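You operate a simulated robot arm through the tools that you are given. There is no shell and no other tool. Be economical: measure what you need, move in short steps, check, and stop when the job is done.

You are at the controls of a simulated robot arm. One attempt, no reset.

JOB
Wipe the press slideway clean with the pad, then load the tube from the mat into the slide.
Fine: push the slide in to wipe, pull it out again; pad back in its spot on the mat. Set down upright: knobbed pad. Where these are worked on the way, their far stop is far enough and under half their travel is too little: press slide. What is to be rubbed or washed off counts as gone when no trace of it is left.

Only the result counts: the job must be done as asked and must still hold three seconds after the hand-in. Knocking over, shifting, dropping, spilling or breaking anything else fails it.

ROBOT AND FRAMES
A 7-joint arm with a two-finger parallel gripper, fixed in place. Base frame: the origin is at the foot of the arm, x ahead of it, y to its left, z up; the work surface is at about z = 0.003. Units: m, rad, N and s.
With the tool pointing down near the work surface it reaches from about 0.24 to 0.62 m from the base axis. Its first joint turns from -1.152 to 1.152 rad. Payload 2.6 kg.
The tool frame sits at the grasp point between the pads (the TCP): z along the fingers, y along the line on which they close. The tips reach 0.03 m beyond it. The gripper opens to 0.094 m. The fingers are 0.028 m wide and 0.01 m thick; the gripper's body (0.05 by 0.096 m) begins 0.055 m behind the TCP.
Orientation is told as [roll, pitch, yaw] about the base's x, y, z axes, in that order, counted from this pose: with the fingers straight down and closing along the base's y, the tool's x points along the base's -x, its y along +y and its z along -z.

CONTROLS
- The arm moves only by the tool nudge_tool. Its argument "steps" is a list of rows, each a list of 7 numbers: the shift along the base's x, y, z in m, then the turn, a rotation vector about the base's x, y, z in rad, then the finger opening in m, from 0 to 0.094. In form: [[tx, ty, tz, ax, ay, az, fingers], ...]. A call has 1 to 10 rows; each row shifts and turns the commanded pose from where the row before left it. A row lasts 0.2 s, in which the tool goes at most 0.05 m and 0.15 rad; a call with a longer step from one row to the next is refused whole, and so is a gripper value outside its range. A pose out of reach is approached as far as the arm can. The call stops where the force on the tool passes 70 N (or 10 N more than at its start, if that is more) or the arm is blocked; 0.2 s more then pass. Each finger travels about 0.072 m/s and halts on what it meets, pressing with about 28 N; the grip force reading is that of the motor and also rises with nothing between the fingers. The clock runs only during rows and for 0.2 s after the last one: add rows that do not move to give the fingers time. It gives the time, the measured TCP pose, the force on the tool (base axes), the opening and the grip force at its end, in the units of the frame above (readings bear some noise), with the torque about the TCP (base axes, N m) and any sound that the robot's microphone picked up, and new pictures: "views" is both (left out), scene, wrist or none.
- Cameras (640 x 400 px; columns grow to the right, rows downward): "scene" is fixed at [0.0467, 0.4411, 0.5676]; the picture's right is [-0.66, -0.75, 0.00], its down [-0.41, 0.36, -0.84] and it looks along [0.63, -0.56, -0.54] (base axes); focal length 318 px, centre (320, 200). "wrist" rides on the gripper at [0.076, 0.014, -0.102] in the tool frame; the picture's right is [-0.18, 0.98, 0.00], its down [-0.75, -0.14, -0.64] and it looks along [-0.63, -0.12, 0.77] (tool axes); focal length 243 px, centre (320, 200). There is no depth. A picture from a camera that has moved, and an enlarged one, comes with that camera's place and axes in the base frame and with its lens.
- close_up(camera, box): a new picture of the part [left, top, right, bottom] of that camera's present view, enlarged. It takes no simulated time.
- sign_off(): hands the job in; it is judged then, once.

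Go step by step. Nothing tells you positions but the pictures and the camera data: compare them with the known pose of the tool, close in by small moves and look again before you grip or let go. The budget is 120 turns and 200 pictures, counting those below and the enlarged ones. Unless the task says otherwise, let go and move clear before handing in, and close with one line.

The tools are called after "Request:" as name(argument=value, ...) on one line, values as JSON. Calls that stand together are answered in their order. nudge_tool: Moves the arm, as the interface text tells. Its arguments: {"type":"object","properties":{"steps":{"type":"array"},"views":{"type":"string","enum":["both","scene","wrist","none"]}},"required":["steps"]} The other tools are called the same way: close_up (camera, box) takes an enlarged picture of a part of a camera's view; sign_off () hands the job in.

At the start:

```text
time_s: 0.0
tcp_pos: [0.4117, -0.0705, 0.3362]
orientation: [0.0, 0.0, 0.0]
force: [0.7, -0.5, 0.7]
wrist_torque: [0.01, -0.04, 0.0]
opening: 0.0941
grip_force: 0.0
```

scene: 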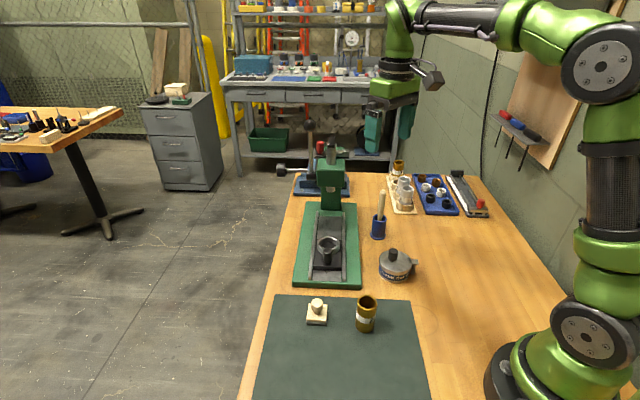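
wrist: 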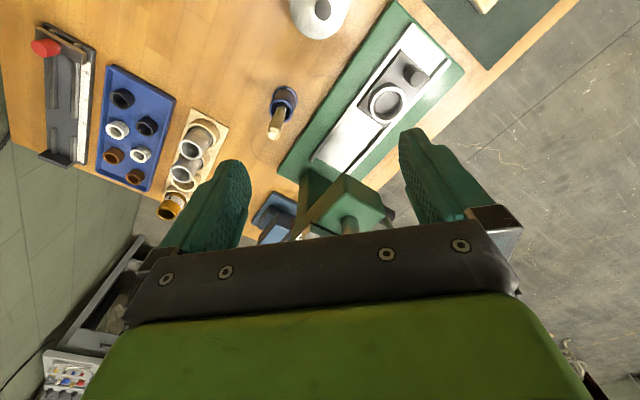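

I see a green press with a slide (cup and knob), a mat with a knobbed pad and a brass tube. I'll take enlarged views first.

Request:
close_up(camera="scene", box=[270, 120, 430, 220])

Request:
close_up(camera="scene", box=[270, 190, 430, 290])

Request:
close_up(camera="scene", box=[270, 280, 430, 380])

Request:
close_up(camera="wrist", box=[260, 0, 480, 240])

```text
4.00 times, centred on (350, 170) of scene
camera zoom: at [0.0467, 0.4411, 0.5676], right [-0.66, -0.75, 0.0], down [-0.41, 0.36, -0.84], along [0.63, -0.56, -0.54], focal length 1273 px, centre (200, 320)
```

zoom: 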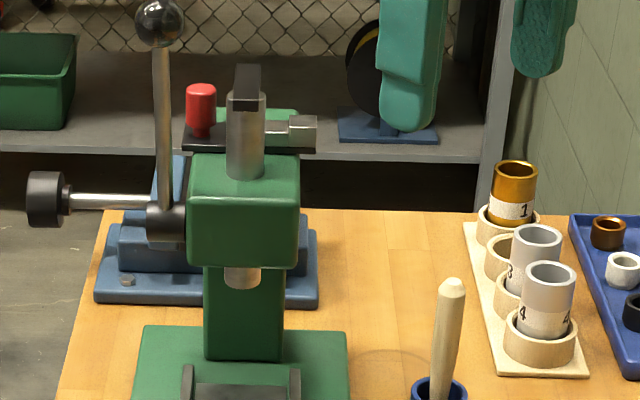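

```text
4.00 times, centred on (350, 240) of scene
camera zoom: at [0.0467, 0.4411, 0.5676], right [-0.66, -0.75, 0.0], down [-0.41, 0.36, -0.84], along [0.63, -0.56, -0.54], focal length 1273 px, centre (200, 40)
```

zoom: 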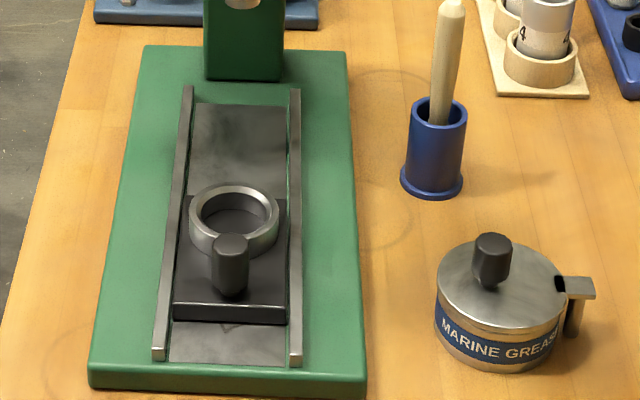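

```text
4.00 times, centred on (350, 330) of scene
camera zoom: at [0.0467, 0.4411, 0.5676], right [-0.66, -0.75, 0.0], down [-0.41, 0.36, -0.84], along [0.63, -0.56, -0.54], focal length 1273 px, centre (200, -320)
```

zoom: 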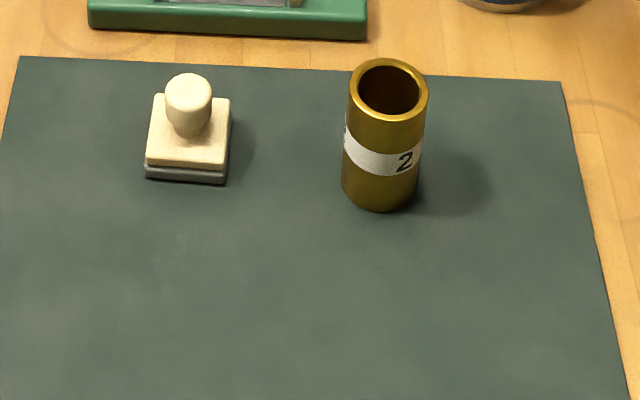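

```text
1.67 times, centred on (370, 120) of wrist
camera zoom: at [0.3347, -0.056, 0.4386], right [0.18, 0.98, 0.0], down [0.75, -0.14, 0.64], along [0.63, -0.12, -0.77], focal length 404 px, centre (237, 333)
```

zoom: 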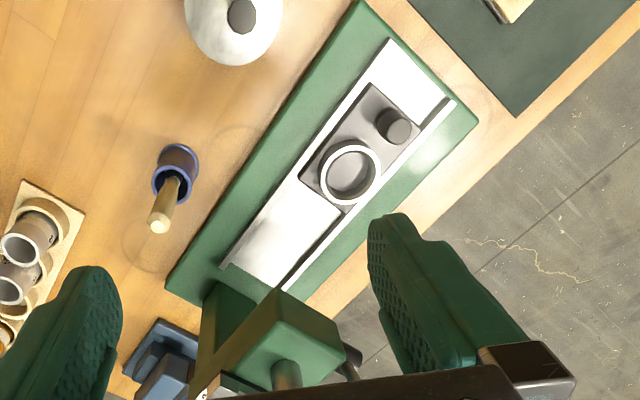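

The slide runs along about (0.70,-0.71) at around (0.45,0.05). I'll turn the hand −45° and look down the track from its front.

Request:
nudge_tool(steps=[[-0.002, 0.0284, -0.005, 0, 0, -0.131, 0.094], [-0.002, 0.0284, -0.005, 0, 0, -0.131, 0.094], [-0.002, 0.0284, -0.005, 0, 0, -0.131, 0.094], [-0.002, 0.0284, -0.005, 0, 0, -0.131, 0.094], [-0.002, 0.0284, -0.005, 0, 0, -0.131, 0.094], [-0.002, 0.0284, -0.005, 0, 0, -0.131, 0.094]], views="wrist")

```text
time_s: 1.4
tcp_pos: [0.399, 0.1008, 0.3066]
orientation: [-0.002, -0.001, -0.788]
force: [-0.1, 0.7, 0.3]
wrist_torque: [0.01, -0.02, 0.0]
opening: 0.0939
grip_force: 0.0
camera wrist: at [0.3554, 0.1645, 0.4091], right [0.83, 0.56, 0.0], down [0.43, -0.63, 0.64], along [0.36, -0.53, -0.77], focal length 243 px, centre (320, 200)
```

wrist: 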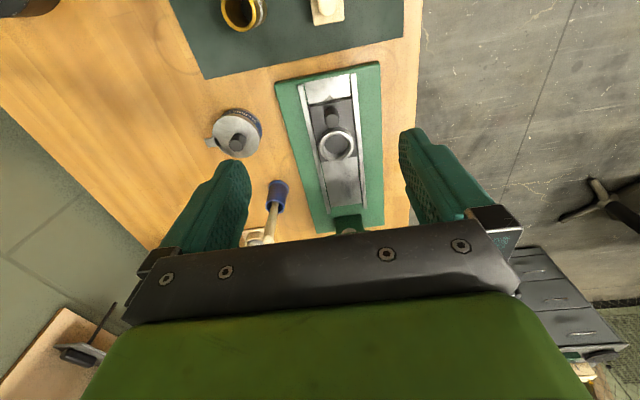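

The view is inverted (down in picture = further in). I'll look closer at the slideway from both cameras.

Request:
close_up(camera="wrist", box=[260, 50, 420, 250])

Request:
close_up(camera="scene", box=[295, 205, 365, 285])

```text
2.00 times, centred on (340, 150) of wrist
camera zoom: at [0.3554, 0.1645, 0.4091], right [0.83, 0.56, 0.0], down [0.43, -0.63, 0.64], along [0.36, -0.53, -0.77], focal length 485 px, centre (280, 300)
```

zoom: 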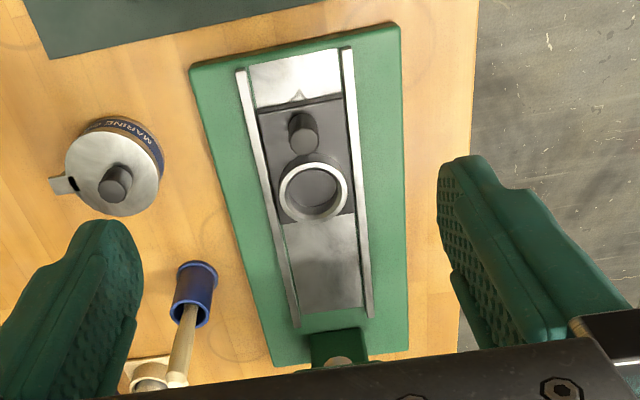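

```text
5.00 times, centred on (330, 245) of scene
camera zoom: at [0.0467, 0.441, 0.5676], right [-0.66, -0.75, 0.0], down [-0.41, 0.36, -0.84], along [0.63, -0.56, -0.54], focal length 1591 px, centre (270, -25)
```

zoom: 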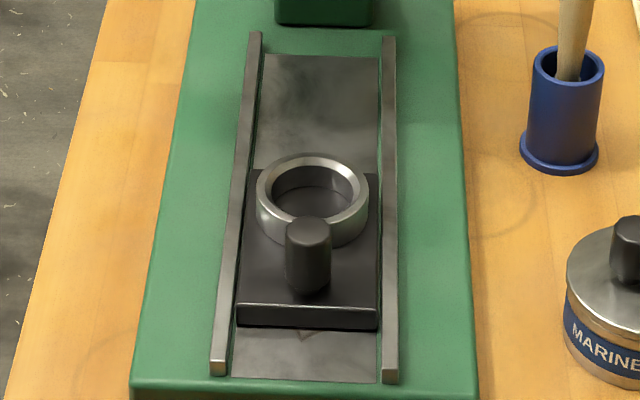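

Dirt seems to be under the slide's front. Knob is at about (0.44,0.068), top z≈0.08. I'll lean the hand away from the press head and come down above the knob.

Request:
nudge_tool(steps=[[0.007, -0.006, -0.035, -0.0707, -0.0707, 0, 0.06], [0.007, -0.006, -0.035, -0.0707, -0.0707, 0, 0.06], [0.007, -0.006, -0.035, -0.0707, -0.0707, 0, 0.06], [0.007, -0.006, -0.035, -0.0707, -0.0707, 0, 0.06], [0, 0, 0, 0, 0, 0, 0.06]])

```text
time_s: 2.6
tcp_pos: [0.4282, 0.0762, 0.1657]
orientation: [0.0, -0.401, -0.784]
force: [-0.4, -0.3, -0.2]
wrist_torque: [-0.01, 0.02, 0.02]
opening: 0.0601
grip_force: 0.1
camera wrist: at [0.3589, 0.164, 0.2299], right [0.81, 0.58, 0.07], down [0.21, -0.41, 0.89], along [0.54, -0.71, -0.46], focal length 243 px, centre (320, 200)
```

scene: 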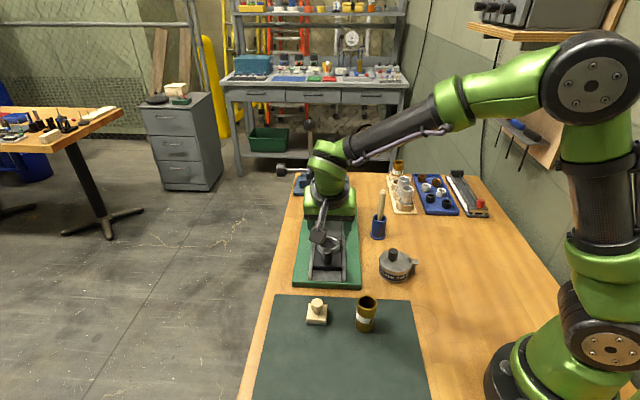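
wrist: 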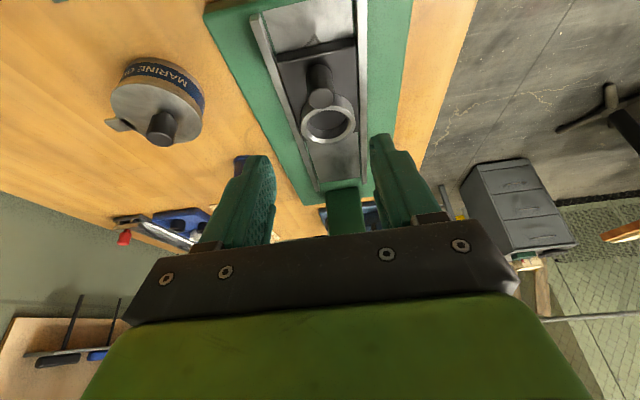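

Request:
nudge_tool(steps=[[0.003, -0.001, -0.03, 0, 0, 0, 0.055], [0.003, -0.001, -0.03, 0, 0, 0, 0.055], [0, 0, 0, 0, 0, 0, 0.055]], views="wrist")

Request:
close_up(camera="scene", box=[280, 170, 380, 290])

```text
time_s: 3.4
tcp_pos: [0.4343, 0.0727, 0.1045]
orientation: [-0.001, -0.401, -0.787]
force: [-0.4, -0.4, 0.7]
wrist_torque: [0.02, -0.04, -0.01]
opening: 0.0548
grip_force: 0.0
camera wrist: at [0.3647, 0.162, 0.17], right [0.82, 0.57, 0.07], down [0.21, -0.41, 0.88], along [0.54, -0.71, -0.46], focal length 243 px, centre (320, 200)
```

wrist: 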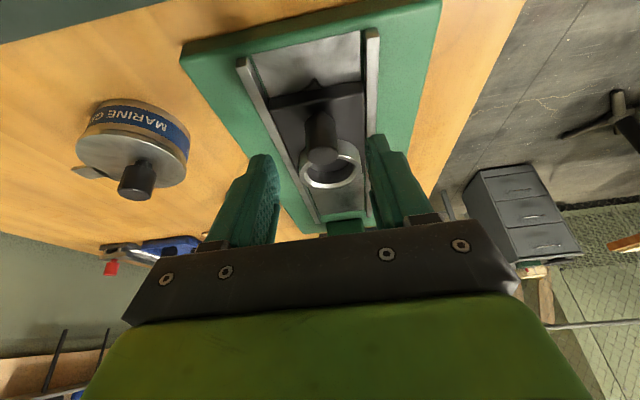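

```text
3.33 times, centred on (330, 230) of scene
camera zoom: at [0.0467, 0.4411, 0.5676], right [-0.66, -0.75, 0.0], down [-0.41, 0.36, -0.84], along [0.63, -0.56, -0.54], focal length 1061 px, centre (287, 100)
```

zoom: 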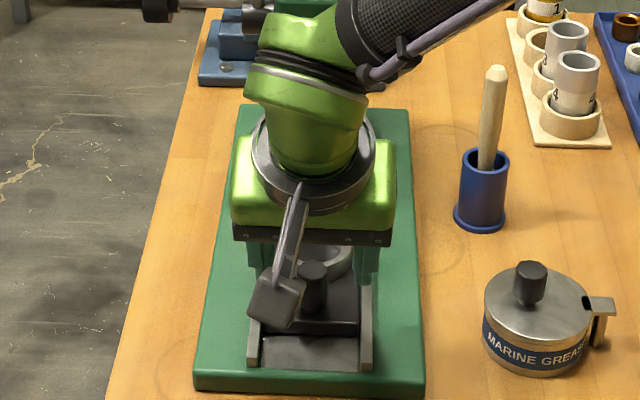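

Knob resolved at about (0.445,0.063), top z≈0.072. I descend to z≈0.083 and close on it.

Request:
nudge_tool(steps=[[0.001, 0.0, -0.011, 0, 0, 0, 0.05], [0.001, 0.0, -0.011, 0, 0, 0, 0.05], [0, 0, 0, 0, 0, 0, 0.03], [0, 0, 0, 0, 0, 0, 0.015], [0, 0, 0, 0, 0, 0, 0.01]], views="wrist")

```text
time_s: 4.6
tcp_pos: [0.4361, 0.0742, 0.0837]
orientation: [-0.002, -0.399, -0.787]
force: [-2.0, -1.9, -0.3]
wrist_torque: [-0.28, -0.21, -0.07]
opening: 0.0212
grip_force: 45.6
camera wrist: at [0.3669, 0.1618, 0.1486], right [0.82, 0.57, 0.07], down [0.21, -0.41, 0.88], along [0.54, -0.71, -0.46], focal length 243 px, centre (320, 200)
```

wrist: 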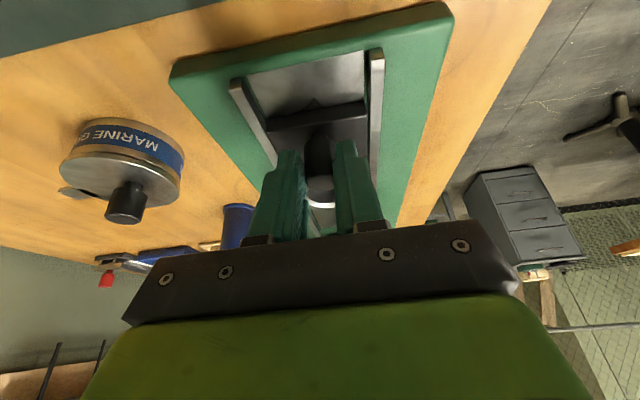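

Gripping the knob (0.021). Pushing the slide in.

Request:
nudge_tool(steps=[[0.0085, -0.0085, 0, 0, 0, 0, 0.01], [0.0085, -0.0085, 0, 0, 0, 0, 0.01], [0.0085, -0.0085, 0, 0, 0, 0, 0.01], [0.0085, -0.0085, 0, 0, 0, 0, 0.01]])

```text
time_s: 5.6
tcp_pos: [0.4704, 0.0383, 0.084]
orientation: [0.0, -0.399, -0.787]
force: [-3.5, -2.5, -2.1]
wrist_torque: [0.43, 0.53, -0.08]
opening: 0.0213
grip_force: 45.3
camera wrist: at [0.401, 0.1276, 0.1487], right [0.82, 0.57, 0.07], down [0.21, -0.41, 0.88], along [0.54, -0.71, -0.46], focal length 243 px, centre (320, 200)
```

scene: 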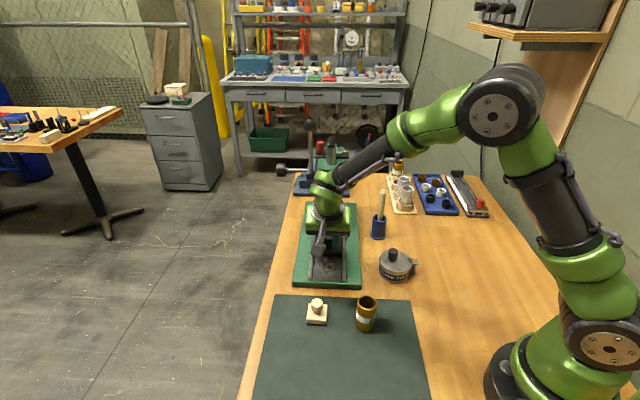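
wrist: 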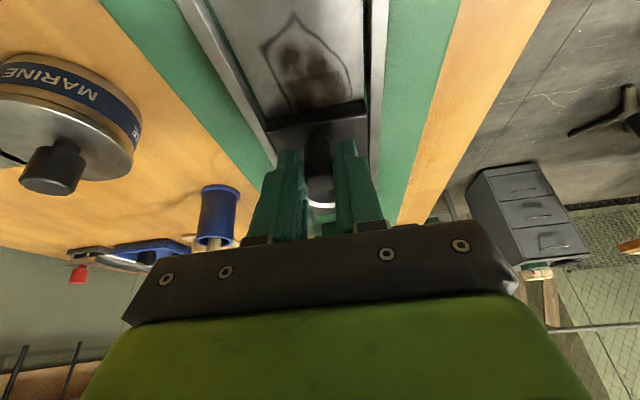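

The slide moves and a brown stain is exposed. Continuing in.

Request:
nudge_tool(steps=[[0.0085, -0.0085, 0, 0, 0, 0, 0.01], [0.0085, -0.0085, 0, 0, 0, 0, 0.01], [0.0085, -0.0085, 0, 0, 0, 0, 0.01], [0.0085, -0.0085, 0, 0, 0, 0, 0.01], [0.0065, -0.0065, 0, 0, 0, 0, 0.01]])

```text
time_s: 6.8
tcp_pos: [0.5106, -0.002, 0.0836]
orientation: [0.0, -0.398, -0.788]
force: [-7.0, -6.7, 0.5]
wrist_torque: [0.1, 0.46, -0.26]
opening: 0.021
grip_force: 45.3
camera wrist: at [0.4414, 0.0874, 0.1486], right [0.82, 0.57, 0.07], down [0.21, -0.41, 0.88], along [0.54, -0.71, -0.46], focal length 243 px, centre (320, 200)
```

scene: 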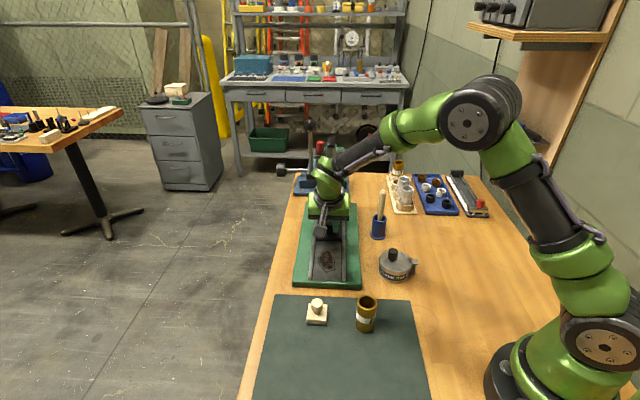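
wrist: 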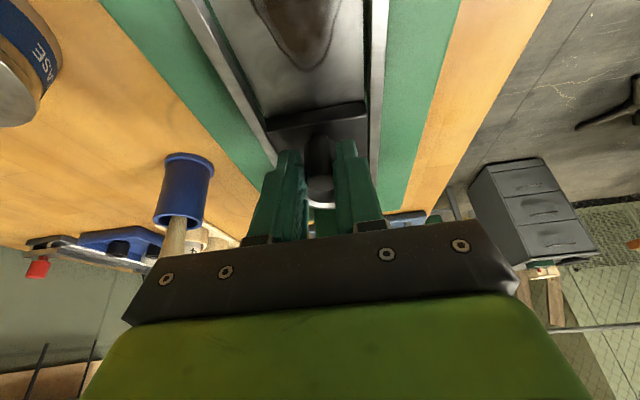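

Request:
nudge_tool(steps=[[0.005, -0.007, 0, 0, 0, 0, 0.01], [0.006, -0.0065, 0, 0, 0, 0, 0.01], [0.006, -0.0065, 0, 0, 0, 0, 0.01]])

```text
time_s: 7.6
tcp_pos: [0.5268, -0.0179, 0.0822]
orientation: [0.0, -0.396, -0.783]
force: [-19.4, 8.7, 3.3]
wrist_torque: [-0.25, -0.01, -0.11]
opening: 0.0212
grip_force: 34.3
camera wrist: at [0.458, 0.0699, 0.1484], right [0.81, 0.58, 0.07], down [0.22, -0.42, 0.88], along [0.54, -0.7, -0.46], focal length 243 px, centre (320, 200)
```

scene: 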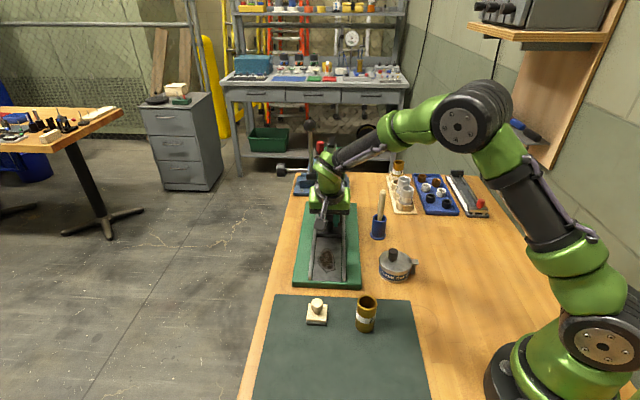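
wrist: 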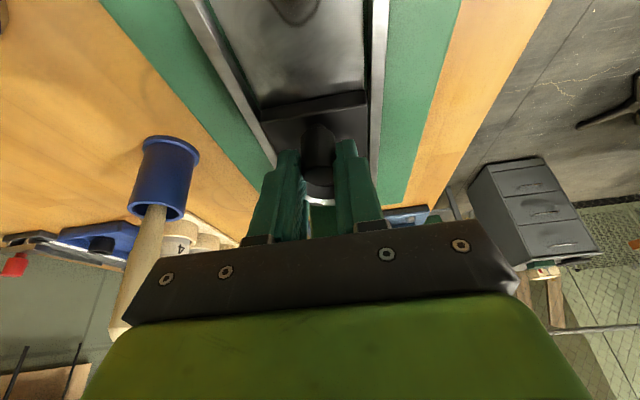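

At the stop (resistance ~20 N), stain fully exposed. Release and retreat up and away toward the front.

Request:
nudge_tool(steps=[[0, 0, 0, 0, 0, 0, 0.05], [0, 0, 0, 0, 0, 0, 0.055], [-0.007, 0.007, 0.02, 0, 0, 0, 0.055], [-0.02, 0.02, 0.02, 0, 0, 0, 0.06], [-0.025, 0.025, 0.025, 0, 0, 0, 0.06], [-0.025, 0.025, 0.025, 0, 0, 0, 0.06]])

Request:
close_up(camera="scene", box=[280, 180, 380, 300])

Request:
close_up(camera="wrist", box=[200, 0, 440, 200])

```text
time_s: 9.0
tcp_pos: [0.4491, 0.0558, 0.1736]
orientation: [-0.001, -0.4, -0.787]
force: [-0.1, 0.3, 0.1]
wrist_torque: [0.02, -0.01, 0.02]
opening: 0.0602
grip_force: 0.0
camera wrist: at [0.3802, 0.1437, 0.2387], right [0.82, 0.57, 0.07], down [0.21, -0.41, 0.88], along [0.54, -0.71, -0.46], focal length 243 px, centre (320, 200)
```

scene: 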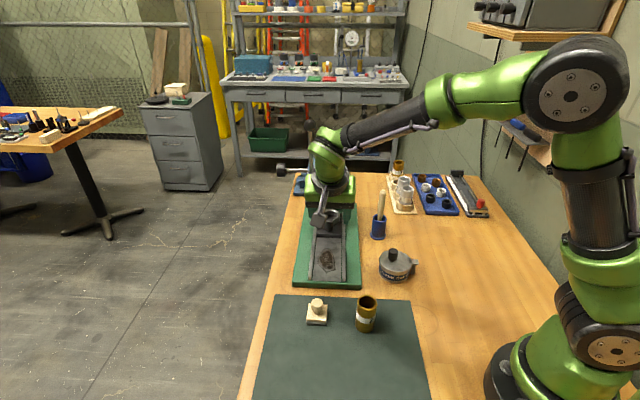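
wrist: 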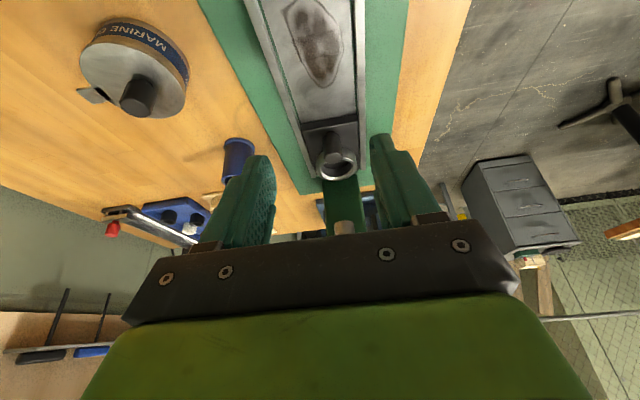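

```text
3.33 times, centred on (330, 240) of scene
camera zoom: at [0.0468, 0.441, 0.5676], right [-0.66, -0.75, 0.0], down [-0.41, 0.36, -0.84], along [0.63, -0.56, -0.54], focal length 1061 px, centre (287, 67)
```

zoom: 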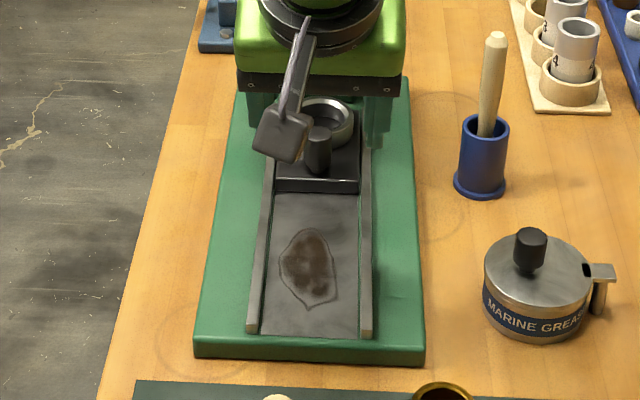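

```text
2.00 times, centred on (320, 100) of wrist
camera zoom: at [0.3802, 0.1437, 0.2387], right [0.82, 0.57, 0.07], down [0.21, -0.41, 0.88], along [0.54, -0.71, -0.46], focal length 485 px, centre (320, 400)
```

zoom: 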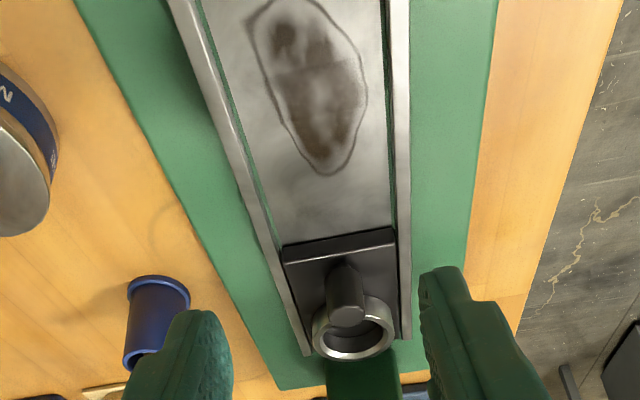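

Stain spans about (0.49,0.02) to (0.43,0.08), 0.04 wide. The pad (≈0.04 square, aligned with the track) is at about (0.365,0.166). Moving over it upright.

Request:
nudge_tool(steps=[[-0.021, 0.027, 0, 0.0707, 0.0707, 0, 0.06], [-0.021, 0.027, 0, 0.0707, 0.0707, 0, 0.06], [-0.021, 0.027, 0, 0.0707, 0.0707, 0, 0.06], [-0.021, 0.027, -0.015, 0.0707, 0.0707, 0, 0.06], [0, 0, -0.02, 0, 0, 0, 0.06]])

Request:
close_up(camera="wrist", box=[240, 100, 400, 200])

Request:
close_up(camera="scene", box=[270, 190, 390, 340])

```text
time_s: 10.2
tcp_pos: [0.3655, 0.1637, 0.1383]
orientation: [0.0, 0.003, -0.784]
force: [0.4, 0.2, -0.1]
wrist_torque: [0.0, -0.02, 0.01]
opening: 0.06
grip_force: 0.1
camera wrist: at [0.321, 0.2279, 0.2419], right [0.83, 0.56, 0.0], down [0.43, -0.63, 0.64], along [0.36, -0.53, -0.77], focal length 243 px, centre (320, 200)
```

scene: 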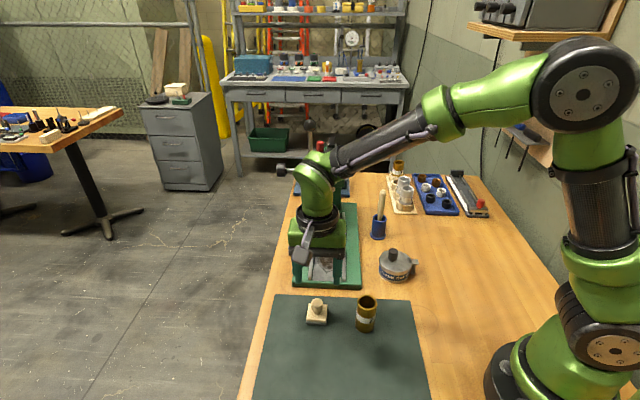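
wrist: 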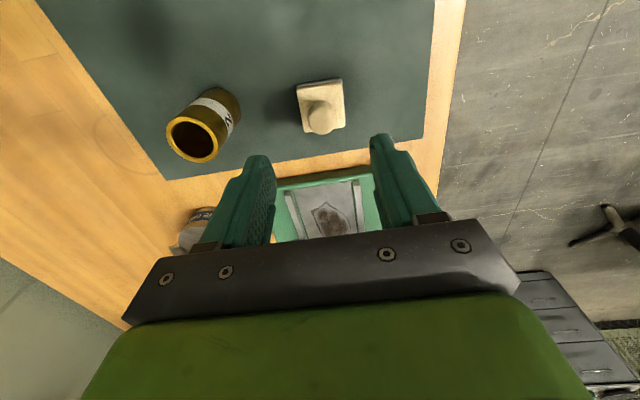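

```text
4.00 times, centred on (320, 150) of wrist
camera zoom: at [0.321, 0.2279, 0.2419], right [0.83, 0.56, 0.0], down [0.43, -0.63, 0.64], along [0.36, -0.53, -0.77], focal length 970 px, centre (320, 400)
```

zoom: 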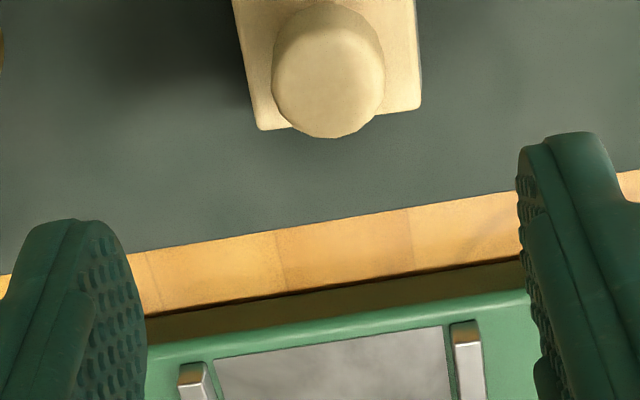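

```text
2.67 times, centred on (330, 265) of scene
camera zoom: at [0.0467, 0.4411, 0.5676], right [-0.66, -0.75, 0.0], down [-0.41, 0.36, -0.84], along [0.63, -0.56, -0.54], focal length 849 px, centre (293, 27)
```

zoom: 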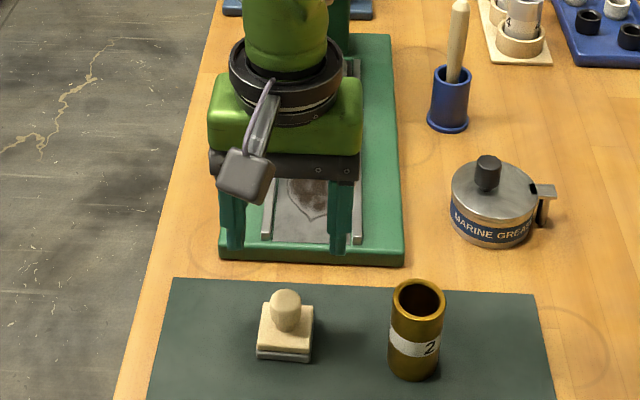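

Knob located at about (0.363,0.168) by both cameras. Descending with open fingers, then a check.

Request:
nudge_tool(steps=[[-0.001, 0.002, -0.03, 0, 0, 0, 0.055], [-0.001, 0.002, -0.025, 0, 0, 0, 0.055], [0, 0, 0, 0, 0, 0, 0.055]])

Request:
close_up(camera="scene", box=[280, 250, 380, 350])

```text
time_s: 11.0
tcp_pos: [0.3641, 0.1689, 0.084]
orientation: [0.0, 0.001, -0.787]
force: [0.2, -0.5, 0.8]
wrist_torque: [0.03, 0.01, -0.01]
opening: 0.0549
grip_force: 0.0
camera wrist: at [0.3193, 0.2327, 0.1867], right [0.83, 0.56, 0.0], down [0.43, -0.63, 0.64], along [0.36, -0.53, -0.77], focal length 243 px, centre (320, 200)
```

scene: 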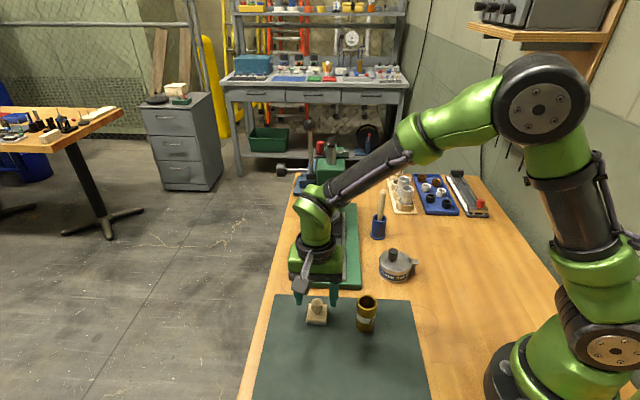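
wrist: 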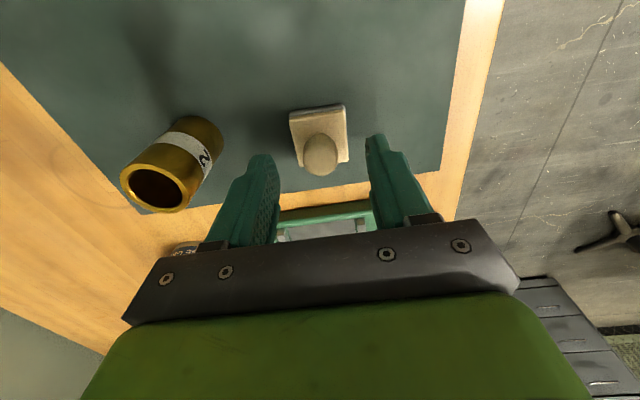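

```text
4.00 times, centred on (330, 300) of scene
camera zoom: at [0.0467, 0.4411, 0.5676], right [-0.66, -0.75, 0.0], down [-0.41, 0.36, -0.84], along [0.63, -0.56, -0.54], focal length 1273 px, centre (280, -200)
```

zoom: 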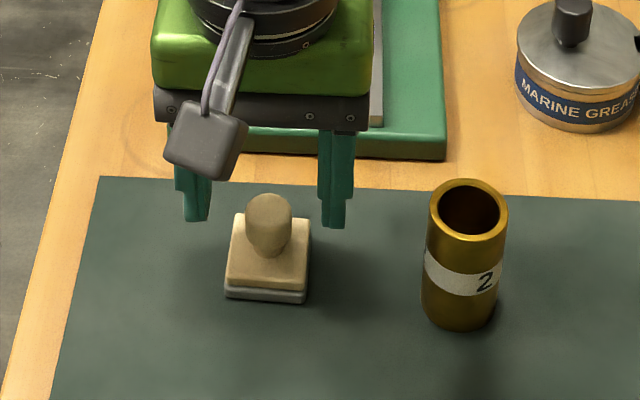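

Request:
nudge_tool(steps=[[0, -0.001, -0.011, 0, 0, 0, 0.055], [0, -0.001, -0.011, 0, 0, 0, 0.05], [0, 0, 0, 0, 0, 0, 0.03], [0, 0, 0, 0, 0, 0, 0.015], [0, 0, 0, 0, 0, 0, 0.01]])

Request:
close_up(camera="scene", box=[280, 250, 380, 350])

```text
time_s: 12.2
tcp_pos: [0.3641, 0.1663, 0.0628]
orientation: [-0.001, 0.001, -0.783]
force: [-0.1, 0.1, -0.8]
wrist_torque: [-0.02, 0.0, -0.01]
opening: 0.0223
grip_force: 27.9
camera wrist: at [0.3196, 0.2309, 0.1647], right [0.83, 0.56, 0.0], down [0.43, -0.63, 0.64], along [0.36, -0.53, -0.77], focal length 243 px, centre (320, 200)
```

scene: 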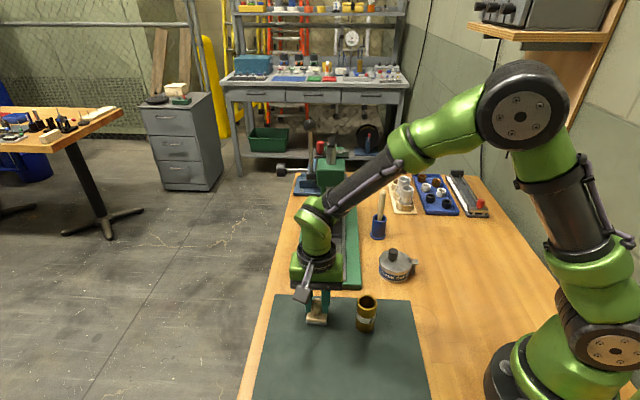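
wrist: 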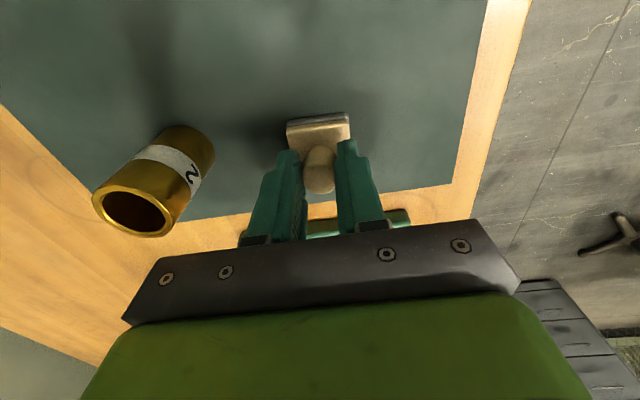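

```text
4.00 times, centred on (330, 300) of scene
camera zoom: at [0.0467, 0.4411, 0.5676], right [-0.66, -0.75, 0.0], down [-0.41, 0.36, -0.84], along [0.63, -0.56, -0.54], focal length 1273 px, centre (280, -200)
```

zoom: 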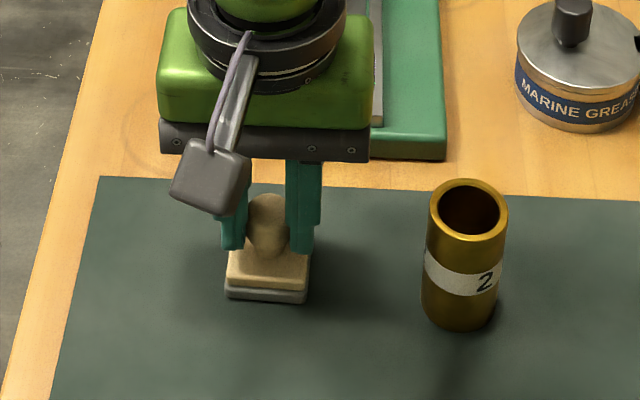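

Pad knob gripped (TCP z 0.063 on the mat). Lifting and carrying it over the stain.

Request:
nudge_tool(steps=[[0, 0, 0.03, 0, 0, 0, 0.01], [0, 0, 0.04, 0, 0, 0, 0.01], [0.022, -0.028, 0.01, 0, 0, 0, 0.01], [0.023, -0.028, 0, 0, 0, 0, 0.01], [0.023, -0.028, 0, 0, 0, 0, 0.01], [0.023, -0.027, -0.02, 0, 0, 0, 0.01], [0, 0, 0, 0, 0, 0, 0.01]])

Request:
close_up(camera="scene", box=[280, 190, 380, 290])

```text
time_s: 13.8
tcp_pos: [0.4563, 0.0566, 0.1213]
orientation: [0.0, 0.0, -0.784]
force: [-0.3, 0.7, -0.2]
wrist_torque: [0.03, -0.01, 0.01]
opening: 0.0223
grip_force: 27.9
camera wrist: at [0.4107, 0.1194, 0.2245], right [0.83, 0.56, 0.0], down [0.43, -0.63, 0.64], along [0.36, -0.53, -0.77], focal length 243 px, centre (320, 200)
```

scene: 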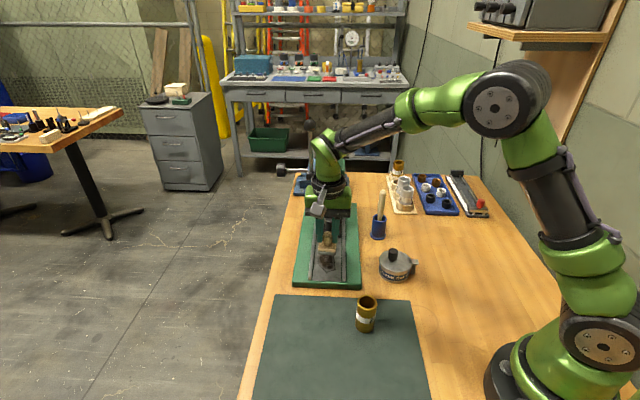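
wrist: 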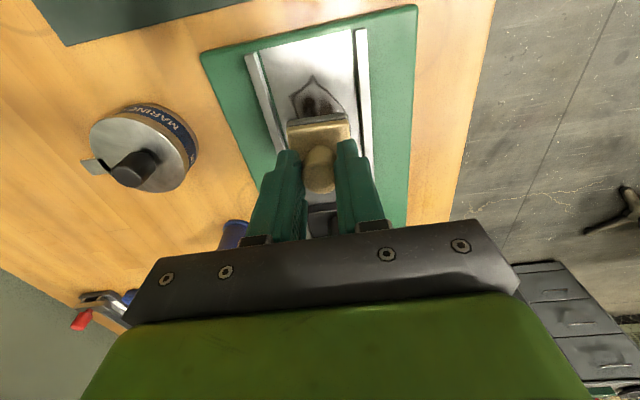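

```text
4.00 times, centred on (330, 240) of scene
camera zoom: at [0.0467, 0.441, 0.5676], right [-0.66, -0.75, 0.0], down [-0.41, 0.36, -0.84], along [0.63, -0.56, -0.54], focal length 1273 px, centre (280, 40)
```

zoom: 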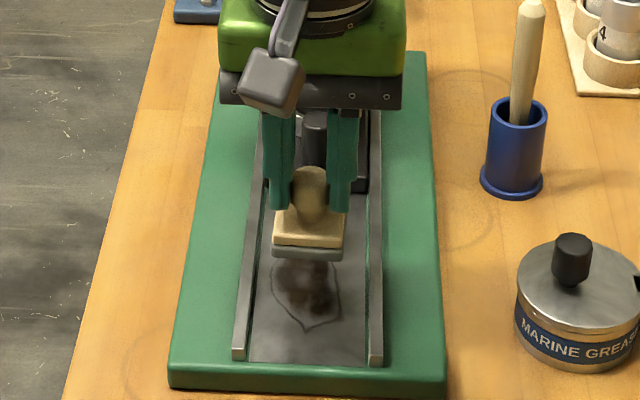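

Request:
nudge_tool(steps=[[0, 0, -0.012, 0, 0, 0, 0.01], [0, 0, -0.01, 0, 0, 0, 0.01], [0, 0, -0.004, 0, 0, 0, 0.01], [0, 0, 0, 0, 0, 0, 0.01]])

Request:
close_up(camera="scene", box=[280, 190, 380, 290])

```text
time_s: 14.8
tcp_pos: [0.4549, 0.0552, 0.0963]
orientation: [0.0, 0.0, -0.786]
force: [0.8, 0.3, -0.2]
wrist_torque: [0.0, 0.01, 0.01]
opening: 0.0222
grip_force: 27.4
camera wrist: at [0.4104, 0.1194, 0.1982], right [0.83, 0.56, 0.0], down [0.43, -0.63, 0.64], along [0.36, -0.53, -0.77], focal length 243 px, centre (320, 200)
```

scene: 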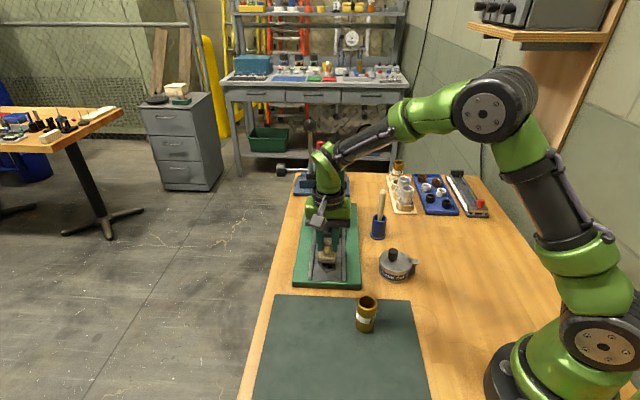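
wrist: 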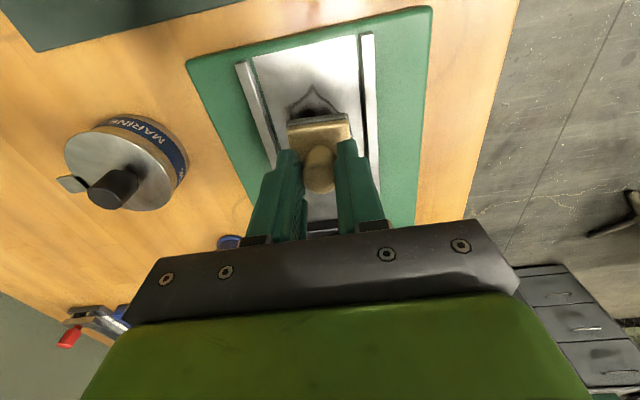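

```text
4.00 times, centred on (330, 240) of scene
camera zoom: at [0.0467, 0.4411, 0.5676], right [-0.66, -0.75, 0.0], down [-0.41, 0.36, -0.84], along [0.63, -0.56, -0.54], focal length 1273 px, centre (280, 40)
```

zoom: 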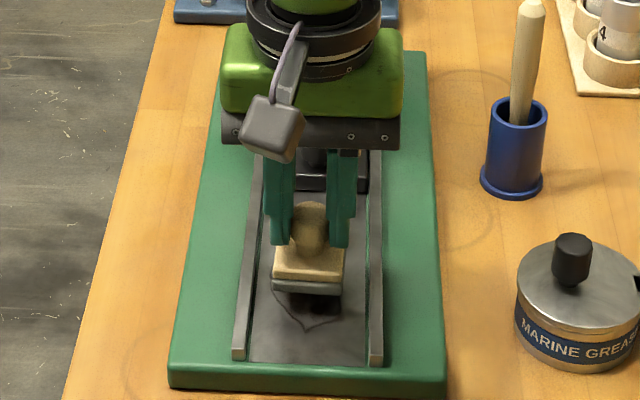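

Request:
nudge_tool(steps=[[0, 0, -0.004, 0, 0, 0, 0.01], [0, 0, -0.004, 0, 0, 0, 0.01], [0, 0, 0, 0, 0, 0, 0.01]], views="none")

```text
time_s: 15.6
tcp_pos: [0.4555, 0.0552, 0.0876]
orientation: [-0.001, 0.0, -0.785]
force: [0.1, -0.1, -0.3]
wrist_torque: [0.03, 0.03, -0.01]
opening: 0.0221
grip_force: 28.2
```

Request:
nudge_tool(steps=[[0, 0, -0.003, 0, 0, 0, 0.01], [0, 0, -0.003, 0, 0, 0, 0.01], [0, 0, 0, 0, 0, 0, 0.01]], views="none")

```text
time_s: 16.4
tcp_pos: [0.4555, 0.0568, 0.0803]
orientation: [0.0, 0.001, -0.787]
force: [0.0, -0.4, -0.4]
wrist_torque: [-0.03, -0.06, -0.02]
opening: 0.0222
grip_force: 28.4
```

No contact yet, going lower.

Request:
nudge_tool(steps=[[0, 0, -0.003, 0, 0, 0, 0.01], [0, 0, -0.003, 0, 0, 0, 0.01], [0, 0, 0, 0, 0, 0, 0.01]], views="wrist")

Request:
close_up(camera="scene", box=[280, 190, 380, 290])

```text
time_s: 17.2
tcp_pos: [0.4569, 0.0549, 0.0791]
orientation: [0.003, -0.002, -0.789]
force: [-19.5, -3.0, 44.3]
wrist_torque: [-0.31, 0.76, -0.09]
opening: 0.0225
grip_force: 27.8
camera wrist: at [0.411, 0.1197, 0.1812], right [0.83, 0.56, 0.0], down [0.43, -0.63, 0.64], along [0.36, -0.53, -0.77], focal length 243 px, centre (320, 200)
```

wrist: 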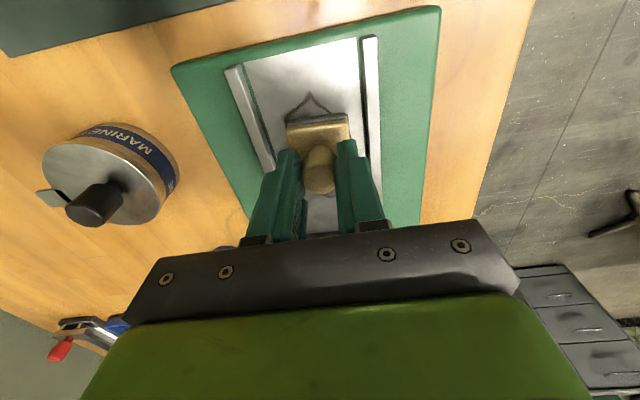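

```text
4.00 times, centred on (330, 240) of scene
camera zoom: at [0.0465, 0.441, 0.5677], right [-0.66, -0.75, 0.0], down [-0.41, 0.36, -0.84], along [0.63, -0.56, -0.54], focal length 1273 px, centre (280, 40)
```

zoom: 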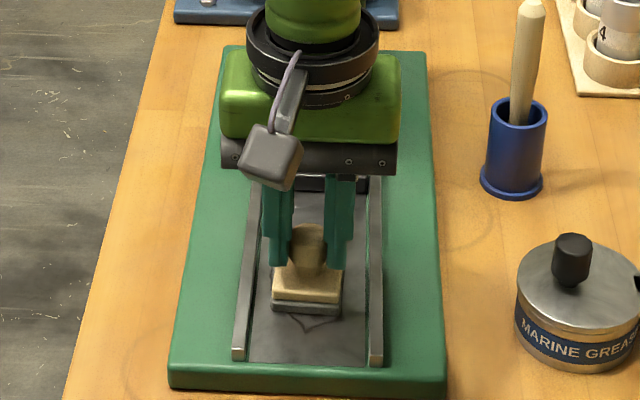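

Contact at TCP z≈0.079 (way surface ≈0.021). I'll ease the pressure and rub along the track, lane by lane.

Request:
nudge_tool(steps=[[0, 0, 0.002, 0, 0, 0, 0.01], [0.005, 0.005, 0, 0, 0, 0, 0.01], [0.0085, -0.0085, 0, 0, 0, 0, 0.01], [0.0085, -0.0085, 0, 0, 0, 0, 0.01], [0.0085, -0.0085, 0, 0, 0, 0, 0.01], [0.0085, -0.0085, 0, 0, 0, 0, 0.01], [0.0055, -0.0055, 0, 0, 0, 0, 0.01], [0, 0, 0, 0, 0, 0, 0.01]])

Request:
close_up(camera="scene", box=[280, 190, 380, 290])

```text
time_s: 19.0
tcp_pos: [0.4996, 0.0211, 0.077]
orientation: [-0.001, -0.002, -0.785]
force: [-5.0, 6.5, 12.8]
wrist_torque: [0.18, 0.11, 0.01]
opening: 0.0223
grip_force: 27.7
camera wrist: at [0.4552, 0.0846, 0.1809], right [0.83, 0.56, 0.0], down [0.43, -0.63, 0.64], along [0.36, -0.53, -0.77], focal length 243 px, centre (320, 200)
```

scene: 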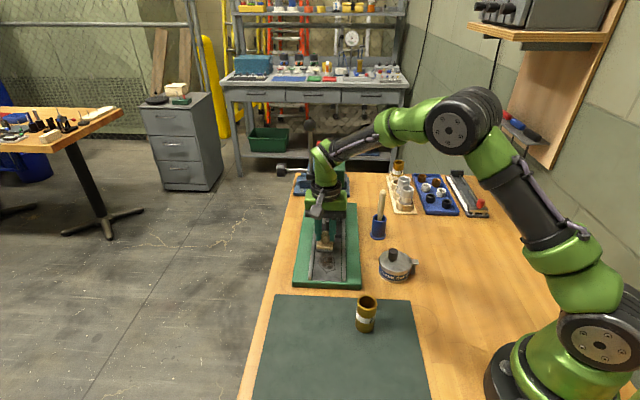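
wrist: 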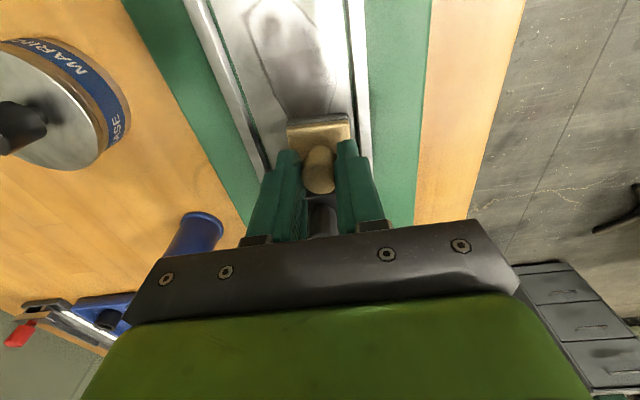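

```text
4.00 times, centred on (330, 240) of scene
camera zoom: at [0.0467, 0.441, 0.5676], right [-0.66, -0.75, 0.0], down [-0.41, 0.36, -0.84], along [0.63, -0.56, -0.54], focal length 1273 px, centre (280, 40)
```

zoom: 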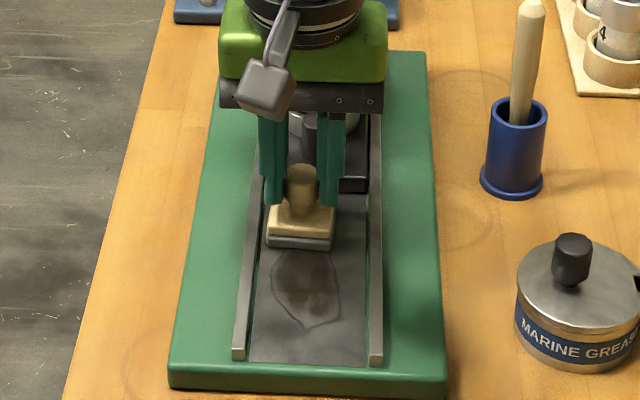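

The stain is lightening. More strokes, slightly firmer.

Request:
nudge_tool(steps=[[-0.0106, 0.0106, -0.001, 0, 0, 0, 0.01], [-0.0106, 0.0106, 0, 0, 0, 0, 0.01], [-0.0106, 0.0106, 0, 0, 0, 0, 0.01], [-0.0106, 0.0106, 0, 0, 0, 0, 0.01], [-0.0106, 0.0106, 0, 0, 0, 0, 0.01], [0.0106, -0.0106, 0, 0, 0, 0, 0.01], [0.0106, -0.0106, 0, 0, 0, 0, 0.01], [0.0106, -0.0106, 0, 0, 0, 0, 0.01], [0.0106, -0.0106, 0, 0, 0, 0, 0.01], [0.0106, -0.0106, 0, 0, 0, 0, 0.01]], views="wrist")

Request:
close_up(camera="scene", box=[280, 190, 380, 290])

```text
time_s: 21.2
tcp_pos: [0.5001, 0.0216, 0.0778]
orientation: [0.002, -0.001, -0.785]
force: [-9.3, 10.3, 19.3]
wrist_torque: [0.34, 0.41, 0.07]
opening: 0.0225
grip_force: 27.7
camera wrist: at [0.4551, 0.0852, 0.1796], right [0.83, 0.56, 0.0], down [0.43, -0.63, 0.64], along [0.36, -0.53, -0.77], focal length 243 px, centre (320, 200)
```

wrist: 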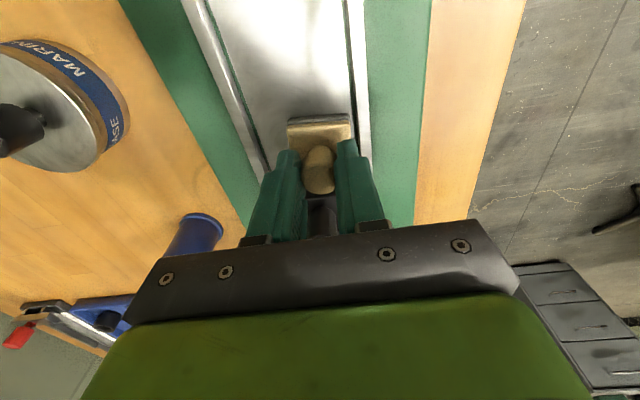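

```text
4.00 times, centred on (330, 240) of scene
camera zoom: at [0.0466, 0.4411, 0.5677], right [-0.66, -0.75, 0.0], down [-0.41, 0.36, -0.84], along [0.63, -0.56, -0.54], focal length 1273 px, centre (280, 40)
```

zoom: 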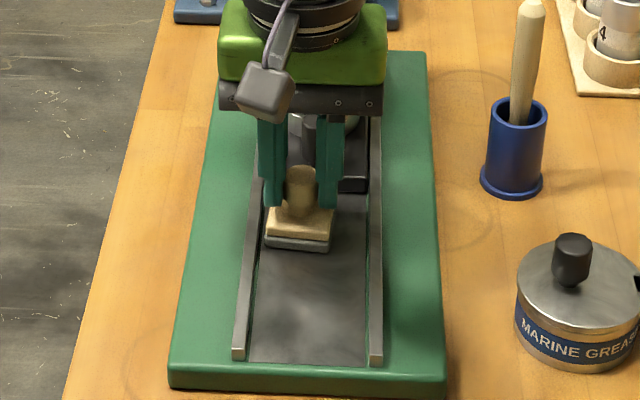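

Nearly gone. I rub the other lane too, to be certain, then lift and inspect.

Request:
nudge_tool(steps=[[-0.008, -0.008, 0, 0, 0, 0, 0.01], [-0.0106, 0.0106, 0, 0, 0, 0, 0.01], [-0.0106, 0.0106, 0, 0, 0, 0, 0.01], [-0.0106, 0.0106, 0, 0, 0, 0, 0.01], [-0.0106, 0.0106, 0, 0, 0, 0, 0.01], [-0.0106, 0.0106, 0, 0, 0, 0, 0.01], [0.0106, -0.0106, 0, 0, 0, 0, 0.01], [0.0106, -0.0106, 0, 0, 0, 0, 0.01], [0.0106, -0.0106, 0, 0, 0, 0, 0.01], [0.0106, -0.0106, 0, 0, 0, 0, 0.01]], views="none")

Request:
nudge_tool(steps=[[0.0106, -0.0106, 0, 0, 0, 0, 0.01], [0.005, 0.005, 0, 0, 0, 0, 0.01], [-0.0106, 0.0106, 0, 0, 0, 0, 0.01], [-0.0106, 0.0106, 0, 0, 0, 0, 0.01], [-0.0106, 0.0106, 0, 0, 0, 0, 0.01], [-0.0106, 0.0106, 0, 0, 0, 0, 0.01], [-0.0106, 0.0106, 0, 0, 0, 0, 0.01]], views="none")

Request:
nudge_tool(steps=[[0, 0, 0.02, 0, 0, 0, 0.01], [-0.006, 0.006, 0.03, 0, 0, 0, 0.01], [-0.02, 0.02, 0.02, 0, 0, 0, 0.01], [-0.02, 0.02, 0.02, 0, 0, 0, 0.01], [-0.022, 0.028, 0, 0, 0, 0, 0.01], [0, 0, 0, 0, 0, 0, 0.01]])

Request:
close_up(camera="scene", box=[290, 190, 370, 290])

Request:
close_up(camera="wrist", box=[260, 100, 400, 240])

```text
time_s: 23.4
tcp_pos: [0.4811, 0.0232, 0.0761]
orientation: [0.001, 0.0, -0.786]
force: [-4.6, 4.8, 9.8]
wrist_torque: [0.15, 0.12, 0.05]
opening: 0.0224
grip_force: 28.3
```

```text
time_s: 25.0
tcp_pos: [0.4443, 0.0706, 0.0775]
orientation: [0.0, -0.002, -0.787]
force: [-0.1, 0.6, -0.6]
wrist_torque: [-0.02, -0.01, -0.03]
opening: 0.0223
grip_force: 27.7
```

```text
time_s: 26.4
tcp_pos: [0.3748, 0.1454, 0.1672]
orientation: [0.0, -0.001, -0.785]
force: [0.3, -0.2, -0.7]
wrist_torque: [-0.02, 0.02, 0.0]
opening: 0.0225
grip_force: 27.7
camera wrist: at [0.3301, 0.2086, 0.2699], right [0.83, 0.56, 0.0], down [0.43, -0.63, 0.64], along [0.36, -0.53, -0.77], focal length 243 px, centre (320, 200)
```

scene: 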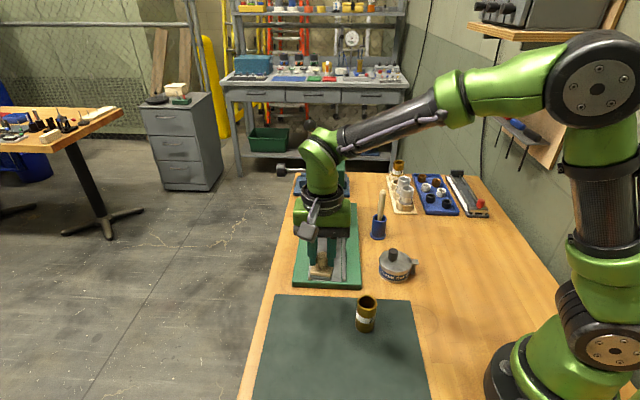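
wrist: 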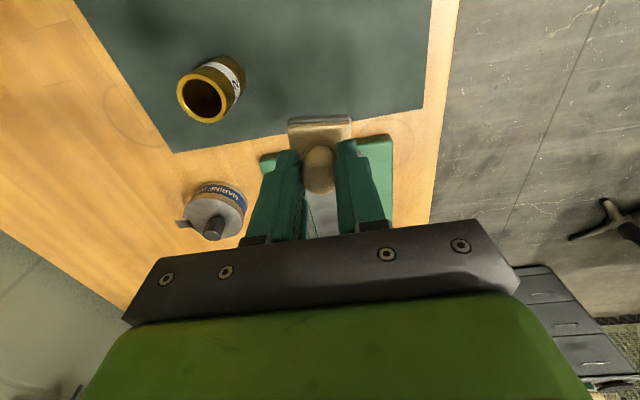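

```text
4.00 times, centred on (330, 240) of scene
camera zoom: at [0.0467, 0.4411, 0.5676], right [-0.66, -0.75, 0.0], down [-0.41, 0.36, -0.84], along [0.63, -0.56, -0.54], focal length 1273 px, centre (280, 40)
```

zoom: 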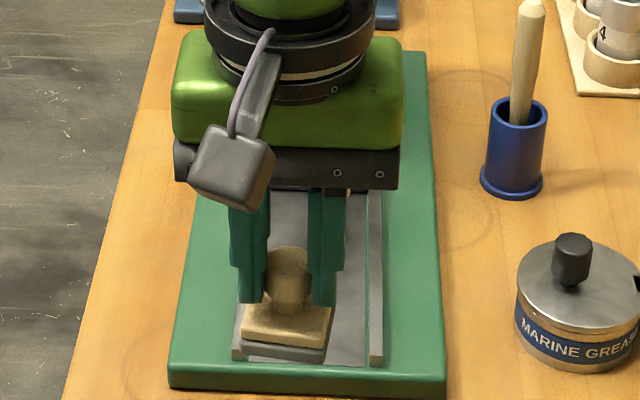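

```text
2.86 times, centred on (330, 170) of wrist
camera zoom: at [0.3301, 0.2086, 0.2699], right [0.83, 0.56, 0.0], down [0.43, -0.63, 0.64], along [0.36, -0.53, -0.77], focal length 693 px, centre (291, 286)
```

zoom: 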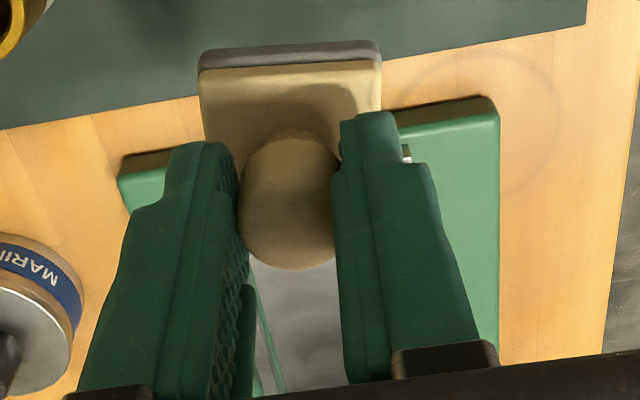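

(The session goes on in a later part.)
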